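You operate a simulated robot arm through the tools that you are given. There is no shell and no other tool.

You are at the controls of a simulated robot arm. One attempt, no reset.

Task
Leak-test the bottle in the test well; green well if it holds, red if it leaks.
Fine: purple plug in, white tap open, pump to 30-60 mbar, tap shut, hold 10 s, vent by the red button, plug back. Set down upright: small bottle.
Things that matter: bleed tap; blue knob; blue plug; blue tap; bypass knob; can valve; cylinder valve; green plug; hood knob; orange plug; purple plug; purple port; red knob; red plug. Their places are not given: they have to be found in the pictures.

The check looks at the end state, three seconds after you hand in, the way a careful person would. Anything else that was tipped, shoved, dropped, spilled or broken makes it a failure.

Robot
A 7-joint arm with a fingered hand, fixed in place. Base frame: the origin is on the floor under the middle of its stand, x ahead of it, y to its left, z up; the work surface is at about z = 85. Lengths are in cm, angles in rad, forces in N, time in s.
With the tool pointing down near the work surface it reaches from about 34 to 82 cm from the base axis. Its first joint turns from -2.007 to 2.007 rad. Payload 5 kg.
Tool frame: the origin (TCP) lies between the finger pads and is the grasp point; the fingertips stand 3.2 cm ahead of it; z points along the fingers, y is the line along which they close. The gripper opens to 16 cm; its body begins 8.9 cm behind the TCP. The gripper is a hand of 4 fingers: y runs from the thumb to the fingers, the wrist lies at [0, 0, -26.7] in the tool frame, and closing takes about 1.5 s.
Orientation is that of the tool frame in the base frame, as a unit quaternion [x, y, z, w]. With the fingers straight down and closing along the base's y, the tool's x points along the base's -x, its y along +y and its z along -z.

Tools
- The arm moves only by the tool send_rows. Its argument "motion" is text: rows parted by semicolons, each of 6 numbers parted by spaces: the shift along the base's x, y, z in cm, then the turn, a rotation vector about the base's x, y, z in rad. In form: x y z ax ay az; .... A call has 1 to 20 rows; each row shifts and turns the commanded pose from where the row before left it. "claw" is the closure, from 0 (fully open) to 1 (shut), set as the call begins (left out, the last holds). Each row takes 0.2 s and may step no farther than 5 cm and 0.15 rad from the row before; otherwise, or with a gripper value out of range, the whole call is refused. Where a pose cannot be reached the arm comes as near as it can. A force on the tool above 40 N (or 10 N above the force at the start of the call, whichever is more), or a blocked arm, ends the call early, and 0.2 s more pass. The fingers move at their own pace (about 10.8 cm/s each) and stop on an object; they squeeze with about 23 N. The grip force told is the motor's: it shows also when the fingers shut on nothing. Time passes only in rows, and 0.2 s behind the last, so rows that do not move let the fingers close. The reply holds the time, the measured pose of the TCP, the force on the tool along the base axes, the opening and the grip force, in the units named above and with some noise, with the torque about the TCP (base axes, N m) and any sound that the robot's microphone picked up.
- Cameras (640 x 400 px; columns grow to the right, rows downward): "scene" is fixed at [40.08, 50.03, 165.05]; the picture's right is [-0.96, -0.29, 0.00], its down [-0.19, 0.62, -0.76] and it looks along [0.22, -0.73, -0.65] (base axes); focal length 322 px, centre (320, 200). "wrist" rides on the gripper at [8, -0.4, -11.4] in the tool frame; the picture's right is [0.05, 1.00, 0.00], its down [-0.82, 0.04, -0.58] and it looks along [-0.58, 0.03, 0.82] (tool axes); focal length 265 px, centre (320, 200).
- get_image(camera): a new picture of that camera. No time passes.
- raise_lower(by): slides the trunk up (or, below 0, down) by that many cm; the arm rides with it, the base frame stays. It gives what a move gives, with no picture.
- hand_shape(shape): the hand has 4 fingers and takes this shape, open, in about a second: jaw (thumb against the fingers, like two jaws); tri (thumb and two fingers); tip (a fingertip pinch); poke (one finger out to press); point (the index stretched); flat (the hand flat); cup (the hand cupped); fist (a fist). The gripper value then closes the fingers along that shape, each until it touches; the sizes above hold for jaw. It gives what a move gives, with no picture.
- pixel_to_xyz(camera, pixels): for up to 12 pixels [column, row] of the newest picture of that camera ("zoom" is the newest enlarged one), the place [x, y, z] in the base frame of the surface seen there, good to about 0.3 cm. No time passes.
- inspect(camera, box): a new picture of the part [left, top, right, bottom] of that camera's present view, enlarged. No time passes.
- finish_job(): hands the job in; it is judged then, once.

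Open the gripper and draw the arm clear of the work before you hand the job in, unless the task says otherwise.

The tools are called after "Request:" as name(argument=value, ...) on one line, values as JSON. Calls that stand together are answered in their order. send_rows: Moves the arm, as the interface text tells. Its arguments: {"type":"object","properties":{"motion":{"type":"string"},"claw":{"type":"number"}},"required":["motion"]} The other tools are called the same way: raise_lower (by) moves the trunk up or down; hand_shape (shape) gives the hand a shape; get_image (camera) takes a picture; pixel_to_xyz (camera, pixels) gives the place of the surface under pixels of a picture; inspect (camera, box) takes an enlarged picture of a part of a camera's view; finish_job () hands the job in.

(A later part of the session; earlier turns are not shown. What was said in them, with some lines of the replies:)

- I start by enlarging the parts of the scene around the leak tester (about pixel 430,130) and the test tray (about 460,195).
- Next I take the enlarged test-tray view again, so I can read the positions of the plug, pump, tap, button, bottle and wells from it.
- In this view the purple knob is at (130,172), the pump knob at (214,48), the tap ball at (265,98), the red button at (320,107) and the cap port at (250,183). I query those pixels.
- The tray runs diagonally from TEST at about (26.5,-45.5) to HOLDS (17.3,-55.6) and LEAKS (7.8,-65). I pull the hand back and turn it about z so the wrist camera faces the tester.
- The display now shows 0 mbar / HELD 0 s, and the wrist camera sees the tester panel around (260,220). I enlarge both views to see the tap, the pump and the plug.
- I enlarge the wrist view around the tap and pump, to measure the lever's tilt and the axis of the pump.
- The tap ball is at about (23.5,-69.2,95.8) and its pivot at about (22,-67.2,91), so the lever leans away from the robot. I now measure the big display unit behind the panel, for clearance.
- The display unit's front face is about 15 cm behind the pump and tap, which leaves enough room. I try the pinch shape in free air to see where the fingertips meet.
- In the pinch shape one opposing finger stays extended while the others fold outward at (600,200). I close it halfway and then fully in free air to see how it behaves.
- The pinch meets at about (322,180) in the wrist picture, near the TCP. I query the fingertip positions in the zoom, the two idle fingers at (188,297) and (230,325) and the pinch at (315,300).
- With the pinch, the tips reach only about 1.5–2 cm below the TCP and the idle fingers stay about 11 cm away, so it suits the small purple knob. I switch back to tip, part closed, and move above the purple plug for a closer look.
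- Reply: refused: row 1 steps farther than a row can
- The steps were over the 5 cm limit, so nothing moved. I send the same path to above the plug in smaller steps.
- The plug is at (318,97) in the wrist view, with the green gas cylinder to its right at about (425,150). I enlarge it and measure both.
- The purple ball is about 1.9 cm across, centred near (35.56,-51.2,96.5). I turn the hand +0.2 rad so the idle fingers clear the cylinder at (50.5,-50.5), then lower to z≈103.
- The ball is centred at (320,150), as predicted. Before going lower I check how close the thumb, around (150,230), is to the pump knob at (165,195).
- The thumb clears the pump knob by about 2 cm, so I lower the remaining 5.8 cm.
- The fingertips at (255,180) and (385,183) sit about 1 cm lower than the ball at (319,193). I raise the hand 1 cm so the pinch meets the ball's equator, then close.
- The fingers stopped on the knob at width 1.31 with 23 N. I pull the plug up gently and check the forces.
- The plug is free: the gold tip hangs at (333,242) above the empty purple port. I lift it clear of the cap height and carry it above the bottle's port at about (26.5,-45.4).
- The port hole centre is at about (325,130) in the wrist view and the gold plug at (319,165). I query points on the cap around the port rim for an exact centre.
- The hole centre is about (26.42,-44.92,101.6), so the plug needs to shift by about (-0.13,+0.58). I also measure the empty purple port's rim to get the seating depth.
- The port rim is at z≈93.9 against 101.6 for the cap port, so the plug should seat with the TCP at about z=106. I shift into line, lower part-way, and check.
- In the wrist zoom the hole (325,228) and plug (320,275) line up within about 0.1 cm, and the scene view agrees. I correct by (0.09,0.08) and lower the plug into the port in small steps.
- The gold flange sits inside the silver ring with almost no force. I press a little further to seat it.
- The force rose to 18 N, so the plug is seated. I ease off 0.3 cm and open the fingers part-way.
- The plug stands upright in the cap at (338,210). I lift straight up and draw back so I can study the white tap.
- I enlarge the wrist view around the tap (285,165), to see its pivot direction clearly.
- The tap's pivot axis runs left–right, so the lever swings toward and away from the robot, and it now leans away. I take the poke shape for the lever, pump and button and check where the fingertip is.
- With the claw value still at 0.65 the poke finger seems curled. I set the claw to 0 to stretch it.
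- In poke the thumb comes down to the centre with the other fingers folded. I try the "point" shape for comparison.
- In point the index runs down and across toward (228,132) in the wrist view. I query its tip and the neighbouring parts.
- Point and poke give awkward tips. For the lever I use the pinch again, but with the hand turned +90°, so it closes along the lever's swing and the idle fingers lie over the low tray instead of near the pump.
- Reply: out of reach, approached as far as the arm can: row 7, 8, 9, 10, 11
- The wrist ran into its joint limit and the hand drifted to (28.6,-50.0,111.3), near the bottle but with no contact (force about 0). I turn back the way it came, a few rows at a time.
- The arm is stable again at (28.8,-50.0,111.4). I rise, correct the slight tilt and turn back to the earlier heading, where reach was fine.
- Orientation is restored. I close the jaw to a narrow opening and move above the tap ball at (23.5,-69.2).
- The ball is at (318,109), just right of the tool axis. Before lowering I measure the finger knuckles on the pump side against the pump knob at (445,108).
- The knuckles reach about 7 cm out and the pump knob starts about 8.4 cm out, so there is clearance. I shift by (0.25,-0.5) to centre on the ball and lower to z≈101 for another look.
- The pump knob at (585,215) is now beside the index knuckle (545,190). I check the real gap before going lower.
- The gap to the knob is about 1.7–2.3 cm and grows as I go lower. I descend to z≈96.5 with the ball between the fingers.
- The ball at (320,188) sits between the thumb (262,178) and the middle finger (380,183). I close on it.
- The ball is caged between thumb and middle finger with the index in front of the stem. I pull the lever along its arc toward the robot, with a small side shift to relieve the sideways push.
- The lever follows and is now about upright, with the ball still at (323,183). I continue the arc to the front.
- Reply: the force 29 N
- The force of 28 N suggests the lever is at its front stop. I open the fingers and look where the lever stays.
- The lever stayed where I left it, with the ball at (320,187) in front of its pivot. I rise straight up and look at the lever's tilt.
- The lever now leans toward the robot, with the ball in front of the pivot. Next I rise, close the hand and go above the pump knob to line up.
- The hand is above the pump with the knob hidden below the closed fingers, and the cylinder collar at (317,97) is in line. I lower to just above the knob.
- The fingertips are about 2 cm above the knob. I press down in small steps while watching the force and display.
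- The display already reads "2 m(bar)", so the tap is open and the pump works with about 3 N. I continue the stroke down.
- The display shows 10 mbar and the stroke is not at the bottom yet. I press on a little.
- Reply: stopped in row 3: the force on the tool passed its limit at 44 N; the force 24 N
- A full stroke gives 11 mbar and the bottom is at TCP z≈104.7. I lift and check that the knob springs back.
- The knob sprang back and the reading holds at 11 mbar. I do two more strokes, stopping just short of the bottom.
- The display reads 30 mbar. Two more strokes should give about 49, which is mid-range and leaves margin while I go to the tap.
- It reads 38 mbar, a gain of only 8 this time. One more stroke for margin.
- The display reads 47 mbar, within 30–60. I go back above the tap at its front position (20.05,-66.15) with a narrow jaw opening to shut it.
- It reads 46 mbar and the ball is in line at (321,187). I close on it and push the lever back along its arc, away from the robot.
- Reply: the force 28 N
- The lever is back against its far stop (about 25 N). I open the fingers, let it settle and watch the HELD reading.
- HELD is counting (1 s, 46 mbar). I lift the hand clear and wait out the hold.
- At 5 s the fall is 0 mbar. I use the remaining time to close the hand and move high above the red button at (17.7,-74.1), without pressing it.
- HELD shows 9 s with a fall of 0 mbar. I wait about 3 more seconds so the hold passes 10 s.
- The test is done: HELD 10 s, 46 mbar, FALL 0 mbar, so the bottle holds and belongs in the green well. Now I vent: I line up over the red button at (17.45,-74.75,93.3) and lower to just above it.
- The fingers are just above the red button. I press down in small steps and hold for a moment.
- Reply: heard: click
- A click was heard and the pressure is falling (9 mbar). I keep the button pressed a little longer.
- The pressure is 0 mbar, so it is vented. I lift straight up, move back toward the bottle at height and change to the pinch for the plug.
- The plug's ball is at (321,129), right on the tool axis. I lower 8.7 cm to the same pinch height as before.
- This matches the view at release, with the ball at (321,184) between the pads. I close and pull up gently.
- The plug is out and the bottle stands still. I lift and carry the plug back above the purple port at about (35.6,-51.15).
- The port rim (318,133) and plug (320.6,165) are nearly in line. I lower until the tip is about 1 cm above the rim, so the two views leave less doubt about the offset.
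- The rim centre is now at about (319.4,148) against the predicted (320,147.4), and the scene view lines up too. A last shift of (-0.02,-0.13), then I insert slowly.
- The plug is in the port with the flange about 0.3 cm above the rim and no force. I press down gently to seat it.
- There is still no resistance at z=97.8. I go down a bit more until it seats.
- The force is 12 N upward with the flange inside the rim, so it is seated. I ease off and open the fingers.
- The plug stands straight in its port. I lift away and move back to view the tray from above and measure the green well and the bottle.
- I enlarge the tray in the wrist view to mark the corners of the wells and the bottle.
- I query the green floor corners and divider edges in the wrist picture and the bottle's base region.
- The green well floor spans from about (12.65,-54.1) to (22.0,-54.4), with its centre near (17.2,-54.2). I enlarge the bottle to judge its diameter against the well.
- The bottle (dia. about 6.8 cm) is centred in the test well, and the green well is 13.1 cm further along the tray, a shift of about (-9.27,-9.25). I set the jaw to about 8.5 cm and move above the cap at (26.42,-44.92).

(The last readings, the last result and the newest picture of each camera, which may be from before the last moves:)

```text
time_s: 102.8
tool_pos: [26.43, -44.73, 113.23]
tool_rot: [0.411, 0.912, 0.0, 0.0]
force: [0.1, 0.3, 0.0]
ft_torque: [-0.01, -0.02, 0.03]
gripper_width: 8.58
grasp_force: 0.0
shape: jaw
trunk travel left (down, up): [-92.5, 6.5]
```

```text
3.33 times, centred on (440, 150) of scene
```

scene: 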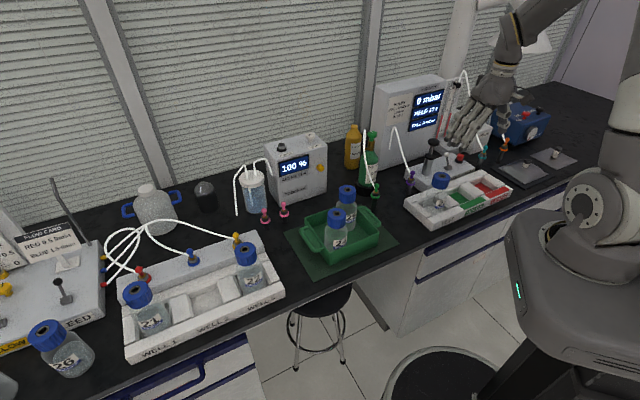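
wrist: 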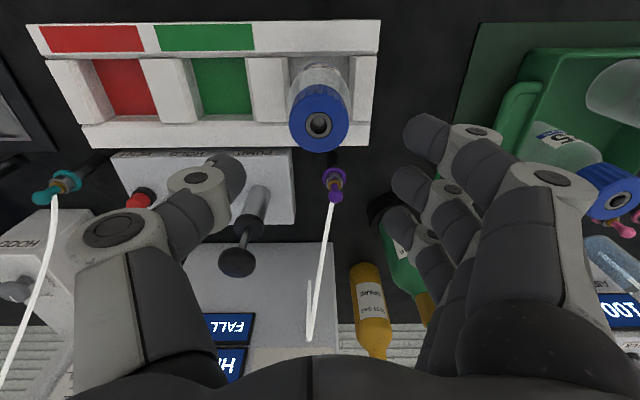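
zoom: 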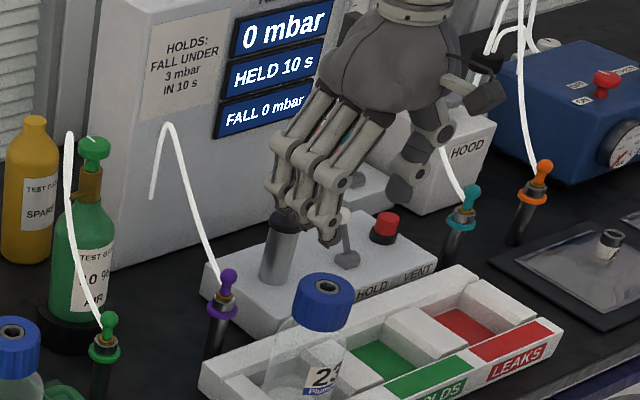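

The cap port is at (318,124), on the axis within 0.2 cm. I correct by (-0.13,-0.12) and lower to z≈104 for a check.

Request:
send_rows(motion="-0.13 -0.12 -3 0 0 0; 0 0 -3 0 0 0; 0 0 -3 0 0 0; 0 0 0 0 0 0")

Request:
get_image(camera="wrist")

Request:
inspect(camera="scene", box=[390, 110, 490, 210])

```text
time_s: 103.8
tool_pos: [26.25, -44.9, 104.12]
tool_rot: [0.41, 0.912, 0.0, -0.001]
force: [0.1, -0.5, -0.1]
ft_torque: [-0.01, 0.01, -0.03]
gripper_width: 8.55
grasp_force: 0.0
shape: jaw
trunk travel left (down, up): [-92.5, 6.5]
```

```text
taken
```

wrist: 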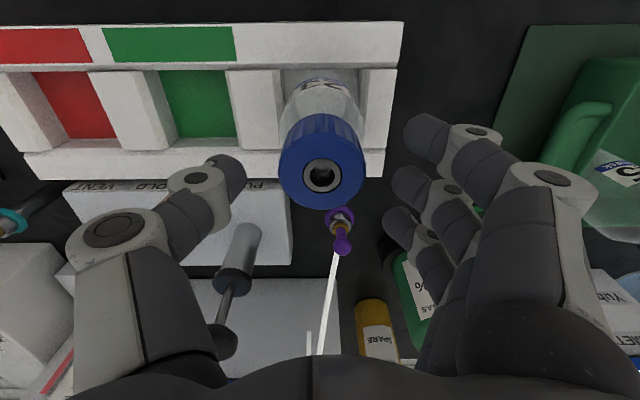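

```text
4.00 times, centred on (440, 160) of scene
```

zoom: 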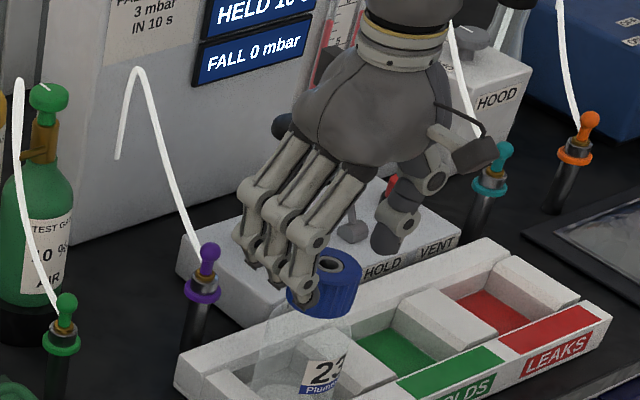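

The cap is centred between the fingers (port at (322,175)). I lower to z≈100.4 and close on the cap.

Request:
send_rows(motion="0 0 -1.3 0 0 0; 0 0 -1.3 0 0 0; 0 0 -1.1 0 0 0; 0 0 0 0 0 0")

Request:
send_rows(motion="0 0 0 0 0 0; 0 0 0 0 0 0; 0 0 0 0 0 0; 0 0 0 0 0 0; 0 0 0 0 0 0; 0 0 0 0 0 0", claw=1)

Request:
get_image(camera="wrist")

Request:
inspect(camera="scene", box=[390, 110, 490, 210])

```text
time_s: 104.8
tool_pos: [26.28, -44.96, 100.56]
tool_rot: [0.411, 0.912, 0.001, -0.002]
force: [0.1, 0.9, -0.3]
ft_torque: [-0.05, -0.02, 0.03]
gripper_width: 8.57
grasp_force: 0.0
shape: jaw
trunk travel left (down, up): [-92.5, 6.5]
```

```text
time_s: 106.2
tool_pos: [26.28, -45.01, 100.78]
tool_rot: [0.411, 0.912, 0.0, -0.002]
force: [0.5, 0.1, -0.8]
ft_torque: [0.02, -0.05, -0.01]
gripper_width: 3.59
grasp_force: 23.4
shape: jaw
trunk travel left (down, up): [-92.5, 6.5]
```

```text
taken
```

wrist: 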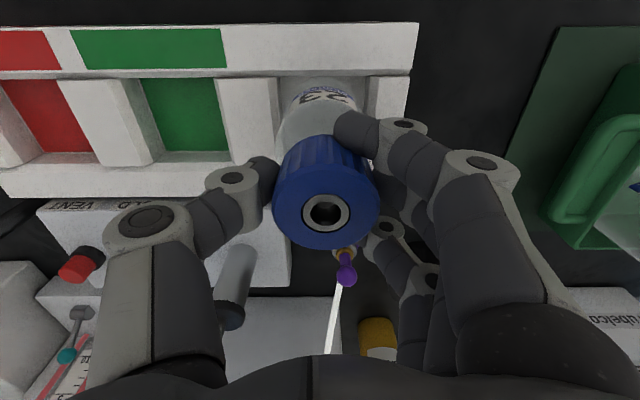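

```text
4.00 times, centred on (440, 160) of scene
```

zoom: 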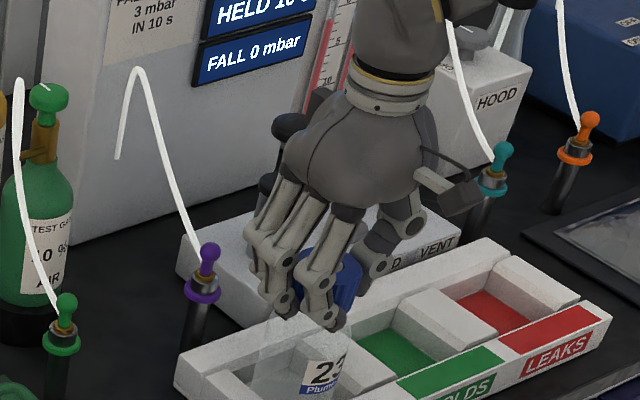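

The cap is gripped (width 3.6, 23 N) and the port is still where an upright bottle would show it, (326,211). I lift slowly and check.

Request:
send_rows(motion="0 0 0.4 0 0 0; 0 0 0.5 0 0 0; 0 0 0.6 0 0 0; 0 0 0.8 0 0 0; 0 0 0 0 0 0")

Request:
get_image(camera="wrist")

Request:
inspect(camera="scene", box=[390, 110, 490, 210])

```text
time_s: 107.4
tool_pos: [26.27, -45.0, 102.87]
tool_rot: [0.411, 0.912, 0.0, -0.001]
force: [-0.3, 0.2, -2.2]
ft_torque: [0.02, 0.02, -0.02]
gripper_width: 3.56
grasp_force: 22.5
shape: jaw
trunk travel left (down, up): [-92.5, 6.5]
```

```text
taken
```

wrist: 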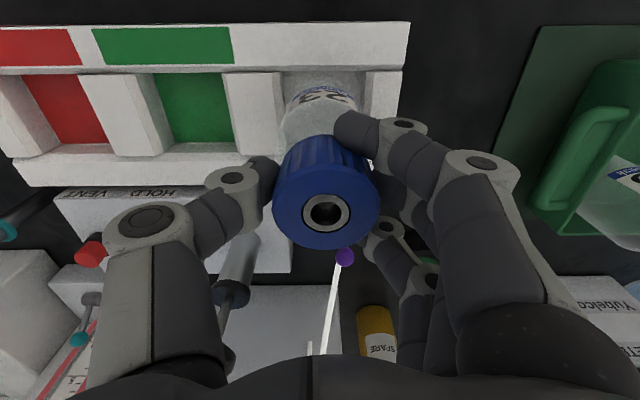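

```text
4.00 times, centred on (440, 160) of scene
```

zoom: 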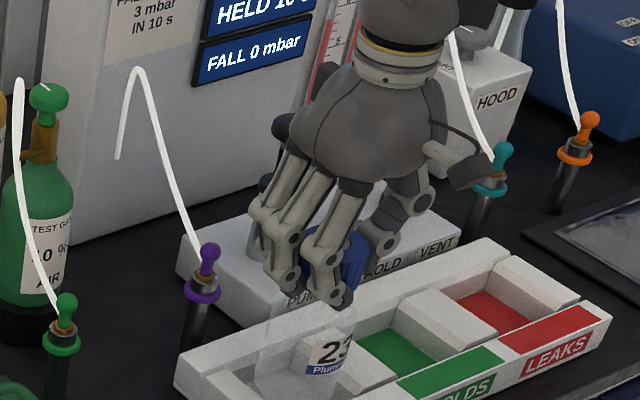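

The bottle rises with the hand, upright. I lift it well above the tray walls and carry it over the green well, a shift of (-9.27,-9.25).

Request:
send_rows(motion="0 0 1.5 0 0 0; 0 0 2 0 0 0; 0 0 2 0 0 0; -1.5 -1.5 0 0 0 0; -2 -2 0 0 0 0; -2 -2 0 0 0 0; -2 -2 0 0 0 0; -1.77 -1.75 0 0 0 0; 0 0 0 0 0 0; 0 0 0 0 0 0")

Request:
get_image(camera="wrist")

Request:
inspect(camera="scene", box=[400, 110, 520, 230])

```text
time_s: 109.6
tool_pos: [17.04, -54.19, 108.47]
tool_rot: [0.411, 0.912, 0.001, -0.002]
force: [0.6, 0.6, -3.3]
ft_torque: [-0.02, -0.01, -0.01]
gripper_width: 3.61
grasp_force: 23.4
shape: jaw
trunk travel left (down, up): [-92.5, 6.5]
```

```text
taken
```

wrist: 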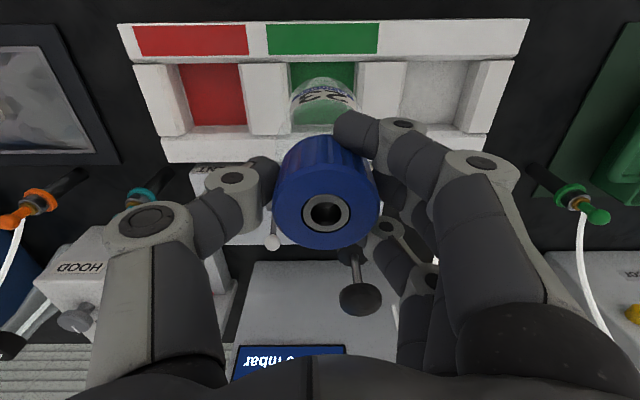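

```text
3.33 times, centred on (460, 170) of scene
```

zoom: 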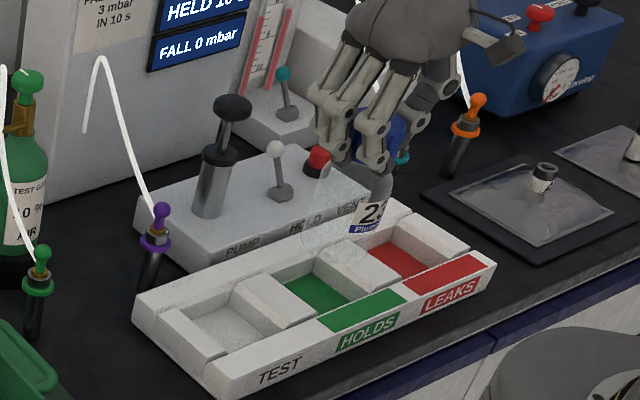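

The bottle hangs over the green well, with its body at about (325,105) between the dividers. I enlarge this to verify the alignment before lowering.

Request:
inspect(camera="wrist", box=[220, 10, 480, 180])

```text
2.35 times, centred on (350, 95) of wrist
```

zoom: 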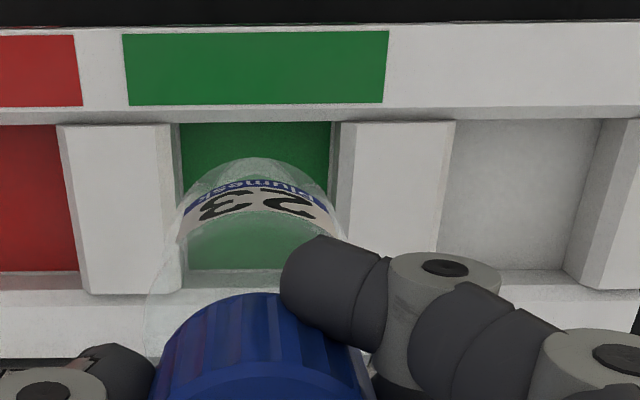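

The bottle axis is within about 0.2 cm of the well centre. I shift (0.15,-0.02) and lower it, going slowly at the end.

Request:
send_rows(motion="0.15 -0.02 -1 0 0 0; 0 0 -1.5 0 0 0; 0 0 -1.3 0 0 0; 0 0 0 0 0 0")

Request:
inspect(camera="wrist", box=[220, 10, 480, 240])

Request:
inspect(camera="scene", box=[410, 120, 510, 220])

```text
time_s: 110.6
tool_pos: [17.15, -54.39, 104.6]
tool_rot: [0.411, 0.912, 0.001, -0.001]
force: [-0.1, 0.3, -2.7]
ft_torque: [-0.03, 0.02, 0.02]
gripper_width: 3.58
grasp_force: 23.1
shape: jaw
trunk travel left (down, up): [-92.5, 6.5]
```

```text
1.74 times, centred on (350, 125) of wrist
```

zoom: 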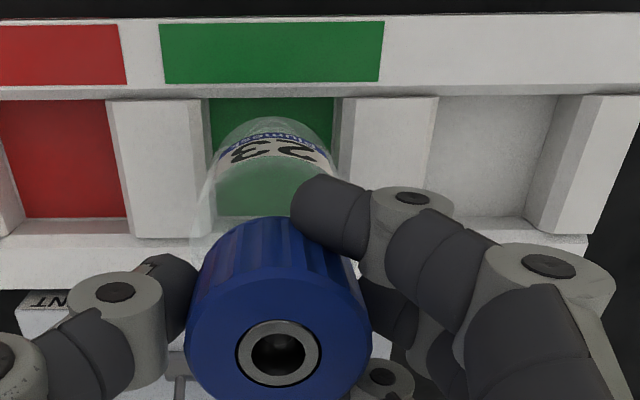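

```text
4.00 times, centred on (460, 170) of scene
```

zoom: 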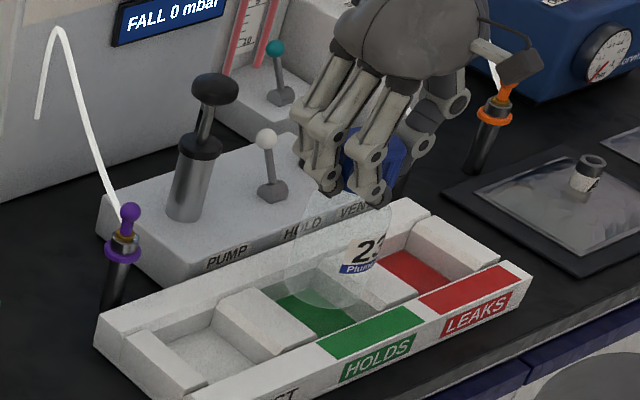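

The bottle looks centred above the green floor. I lower a further 3.2 cm gently, watching for contact.

Request:
send_rows(motion="0 0 -0.8 0 0 0; 0 0 -0.8 0 0 0; 0 0 -0.8 0 0 0; 0 0 -0.8 0 0 0; 0 0 0 0 0 0")

Request:
inspect(camera="scene", box=[410, 120, 510, 220])

Request:
inspect(camera="wrist", box=[220, 10, 480, 240])

```text
time_s: 111.8
tool_pos: [17.19, -54.34, 101.38]
tool_rot: [0.411, 0.912, 0.001, -0.002]
force: [0.4, 0.3, -1.8]
ft_torque: [-0.01, 0.03, 0.0]
gripper_width: 3.58
grasp_force: 22.5
shape: jaw
trunk travel left (down, up): [-92.5, 6.5]
```

```text
4.00 times, centred on (460, 170) of scene
```

zoom: 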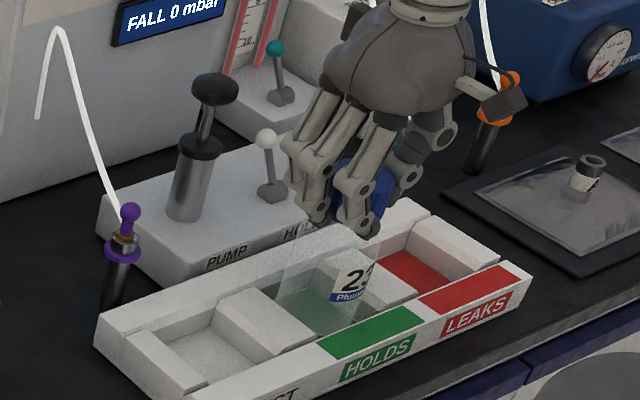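

```text
1.74 times, centred on (350, 125) of wrist
```

zoom: 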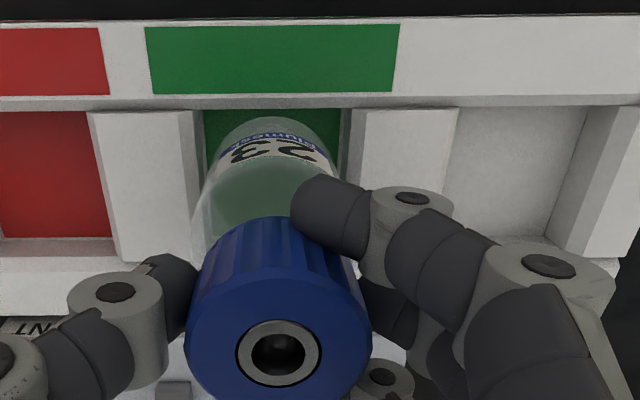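

The bottle is in the well, about 0.8 cm above the floor with no side force. I lower the last bit in small steps.

Request:
send_rows(motion="0 0 -0.3 0 0 0; 0 0 -0.25 0 0 0; 0 0 -0.15 0 0 0; 0 0 -0.1 0 0 0; 0 0 0 0 0 0")

Request:
inspect(camera="scene", box=[410, 120, 510, 220])

```text
time_s: 113.0
tool_pos: [17.05, -54.23, 100.66]
tool_rot: [0.411, 0.912, 0.0, -0.002]
force: [-0.1, 0.3, -1.6]
ft_torque: [0.01, 0.03, -0.03]
gripper_width: 3.59
grasp_force: 24.1
shape: jaw
trunk travel left (down, up): [-92.5, 6.5]
```

```text
4.00 times, centred on (460, 170) of scene
```

zoom: 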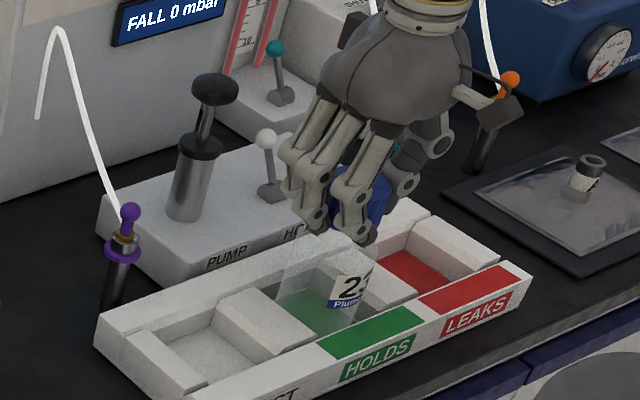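

The force is still slightly negative (about -1.6), so it may be just above the floor. I lower in 0.1 steps until the force turns positive.

Request:
send_rows(motion="0 0 -0.1 0 0 0; 0 0 -0.1 0 0 0; 0 0 0 0 0 0")

```text
time_s: 113.8
tool_pos: [17.23, -54.22, 100.38]
tool_rot: [0.411, 0.911, 0.001, -0.001]
force: [-2.3, 0.8, 6.7]
ft_torque: [0.04, 0.01, -0.02]
gripper_width: 3.58
grasp_force: 23.1
shape: jaw
trunk travel left (down, up): [-92.5, 6.5]
```

The bottle now rests on the floor (+6.7 N). I ease up 0.1 cm and open the fingers to the earlier 8.5 cm.

Request:
send_rows(motion="0 0 0.1 0 0 0; 0 0 0 0 0 0")

Request:
send_rows(motion="0 0 0 0 0 0; 0 0 0 0 0 0; 0 0 0 0 0 0; 0 0 0 0 0 0; 0 0 0 0 0 0", claw=0.47)

Request:
get_image(camera="wrist")

Request:
inspect(camera="scene", box=[410, 120, 510, 220])

```text
time_s: 114.4
tool_pos: [17.12, -54.37, 100.53]
tool_rot: [0.411, 0.911, 0.0, -0.001]
force: [-1.9, 0.3, 4.6]
ft_torque: [-0.03, 0.09, 0.0]
gripper_width: 3.58
grasp_force: 22.6
shape: jaw
trunk travel left (down, up): [-92.5, 6.5]
```

```text
time_s: 115.6
tool_pos: [17.22, -54.27, 100.54]
tool_rot: [0.411, 0.912, 0.0, -0.001]
force: [-0.2, 0.3, -0.1]
ft_torque: [-0.01, 0.03, -0.02]
gripper_width: 8.41
grasp_force: 0.0
shape: jaw
trunk travel left (down, up): [-92.5, 6.5]
```

```text
taken
```

wrist: 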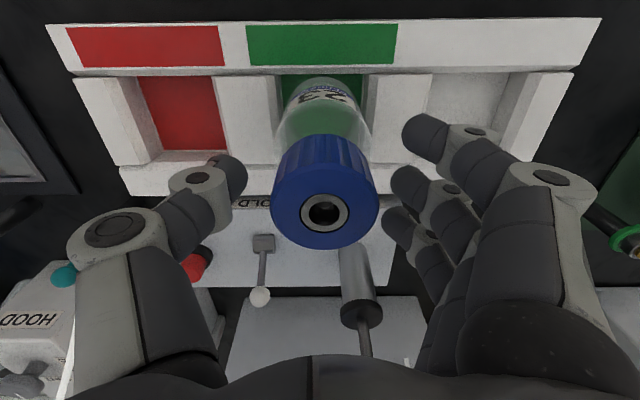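

```text
4.00 times, centred on (460, 170) of scene
```

zoom: 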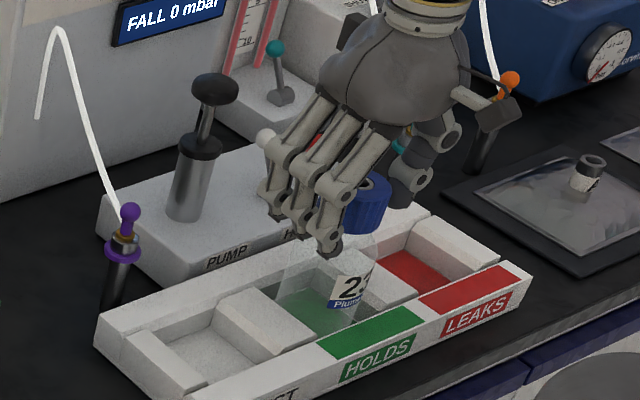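

The bottle stands upright in the green well. I lift the hand straight up, clear of the cap.

Request:
send_rows(motion="0 0 1.5 0 0 0; 0 0 2.5 0 0 0; 0 0 3.5 0 0 0; 0 0 4 0 0 0; 0 0 4 0 0 0; 0 0 4 0 0 0; -1 3 0 0 0 0; -1.5 4 0 0 0 0; -1.5 4 0 0 0 0; -1.5 4 0 0 0 0; -1.5 4 0 0 0 0; 0 0 0 0 0 0")

Request:
get_image(camera="wrist")

Request:
get_image(camera="scene")

Request:
inspect(camera="scene", box=[390, 60, 520, 220])

```text
time_s: 118.2
tool_pos: [10.28, -35.14, 119.86]
tool_rot: [0.41, 0.912, 0.0, -0.001]
force: [1.1, 0.1, 0.2]
ft_torque: [0.0, -0.01, -0.03]
gripper_width: 8.42
grasp_force: 0.0
shape: jaw
trunk travel left (down, up): [-92.5, 6.5]
```

```text
taken
```

wrist: 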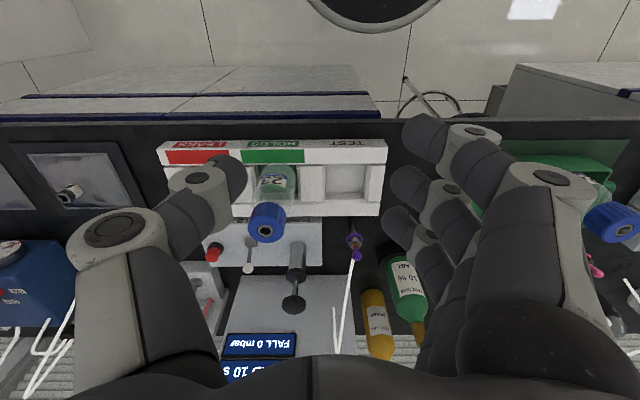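

```text
taken
```

scene: 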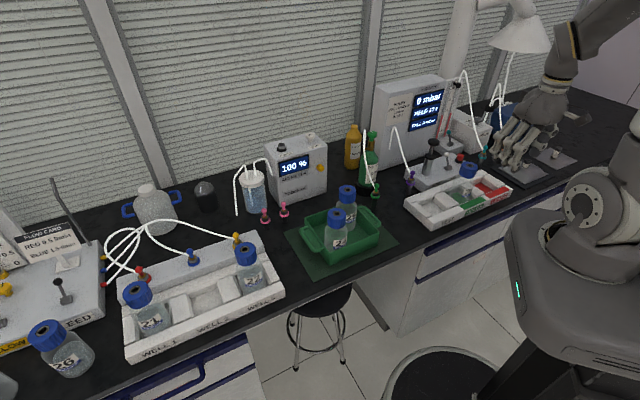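

```text
2.50 times, centred on (455, 140) of scene
```

zoom: 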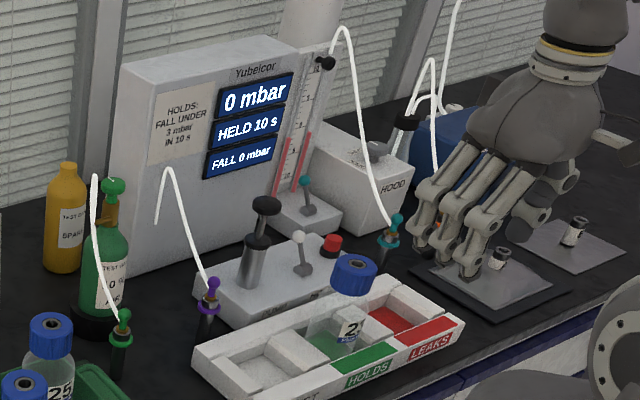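

Display shows 0 mbar, HELD 10 s, FALL 0; the bottle is in the green well and the purple plug is in its port at (409,183). I take one last close look at plug, tap and bottle.

Request:
inspect(camera="scene", box=[395, 135, 515, 230])

Request:
inspect(camera="wrist", box=[150, 120, 410, 320])

```text
4.21 times, centred on (455, 182) of scene
```

zoom: 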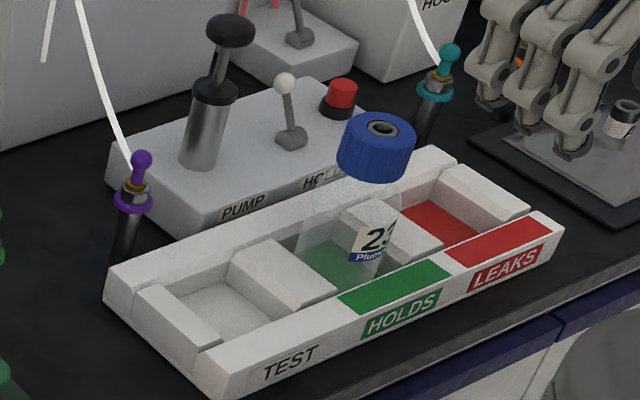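

```text
2.00 times, centred on (280, 220) of wrist
```

zoom: 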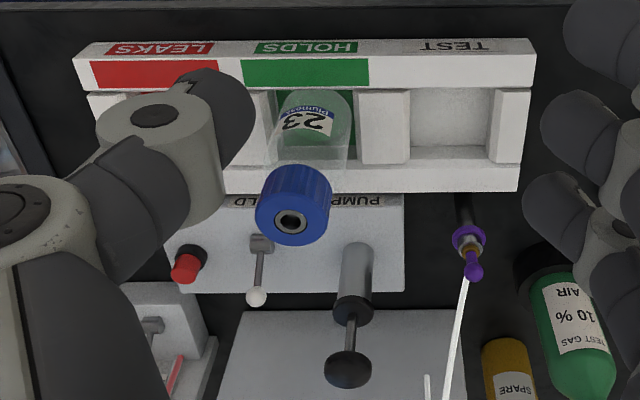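

Everything is in place: tap shut, button released, plug seated, bottle upright in HOLDS. I open the gripper fully and raise the arm a bit more before handing in.

Request:
send_rows(motion="0 0 3 0 0 0; 0 0 3 0 0 0; 0 0 3 0 0 0; 0 0 0 0 0 0; 0 0 0 0 0 0; 0 0 0 0 0 0; 0 0 0 0 0 0; 0 0 0 0 0 0", claw=0)

Request:
get_image(camera="scene")

```text
time_s: 120.0
tool_pos: [10.39, -35.18, 128.97]
tool_rot: [0.41, 0.912, 0.001, -0.002]
force: [0.5, 0.6, -0.4]
ft_torque: [0.01, 0.01, -0.03]
gripper_width: 16.01
grasp_force: 0.0
shape: jaw
trunk travel left (down, up): [-92.5, 6.5]
```

```text
taken
```

scene: 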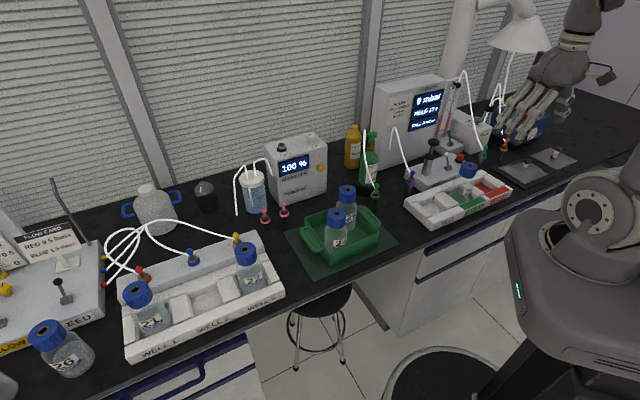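

The hand is open and clear at z≈129, and the scene shows the rest of the bench unchanged. I hand in the job.

Request:
finish_job()

```text
The job is handed in.
```

Bottle 23 passed the leak test and is now standing upright in the green HOLDS well. I've handed the job in.

- **Test:** I pumped it to 47 mbar with the tap open. It read 46 mbar when I shut the tap and still read 46 mbar after the 10 s hold. The display showed a fall of 0 mbar, against the 3 mbar limit.
- **Vent and plug:** I pressed the red button until the display read 0 mbar, then put the purple plug back in its own port.
- **End state:** The white tap is shut and the hand is open and clear of the bench. Nothing else on the bench looked tipped or moved in the last picture.

At one point the wrist reached a joint limit and the hand drifted close to the bottle. The force stayed near zero, so I don't think it touched anything.
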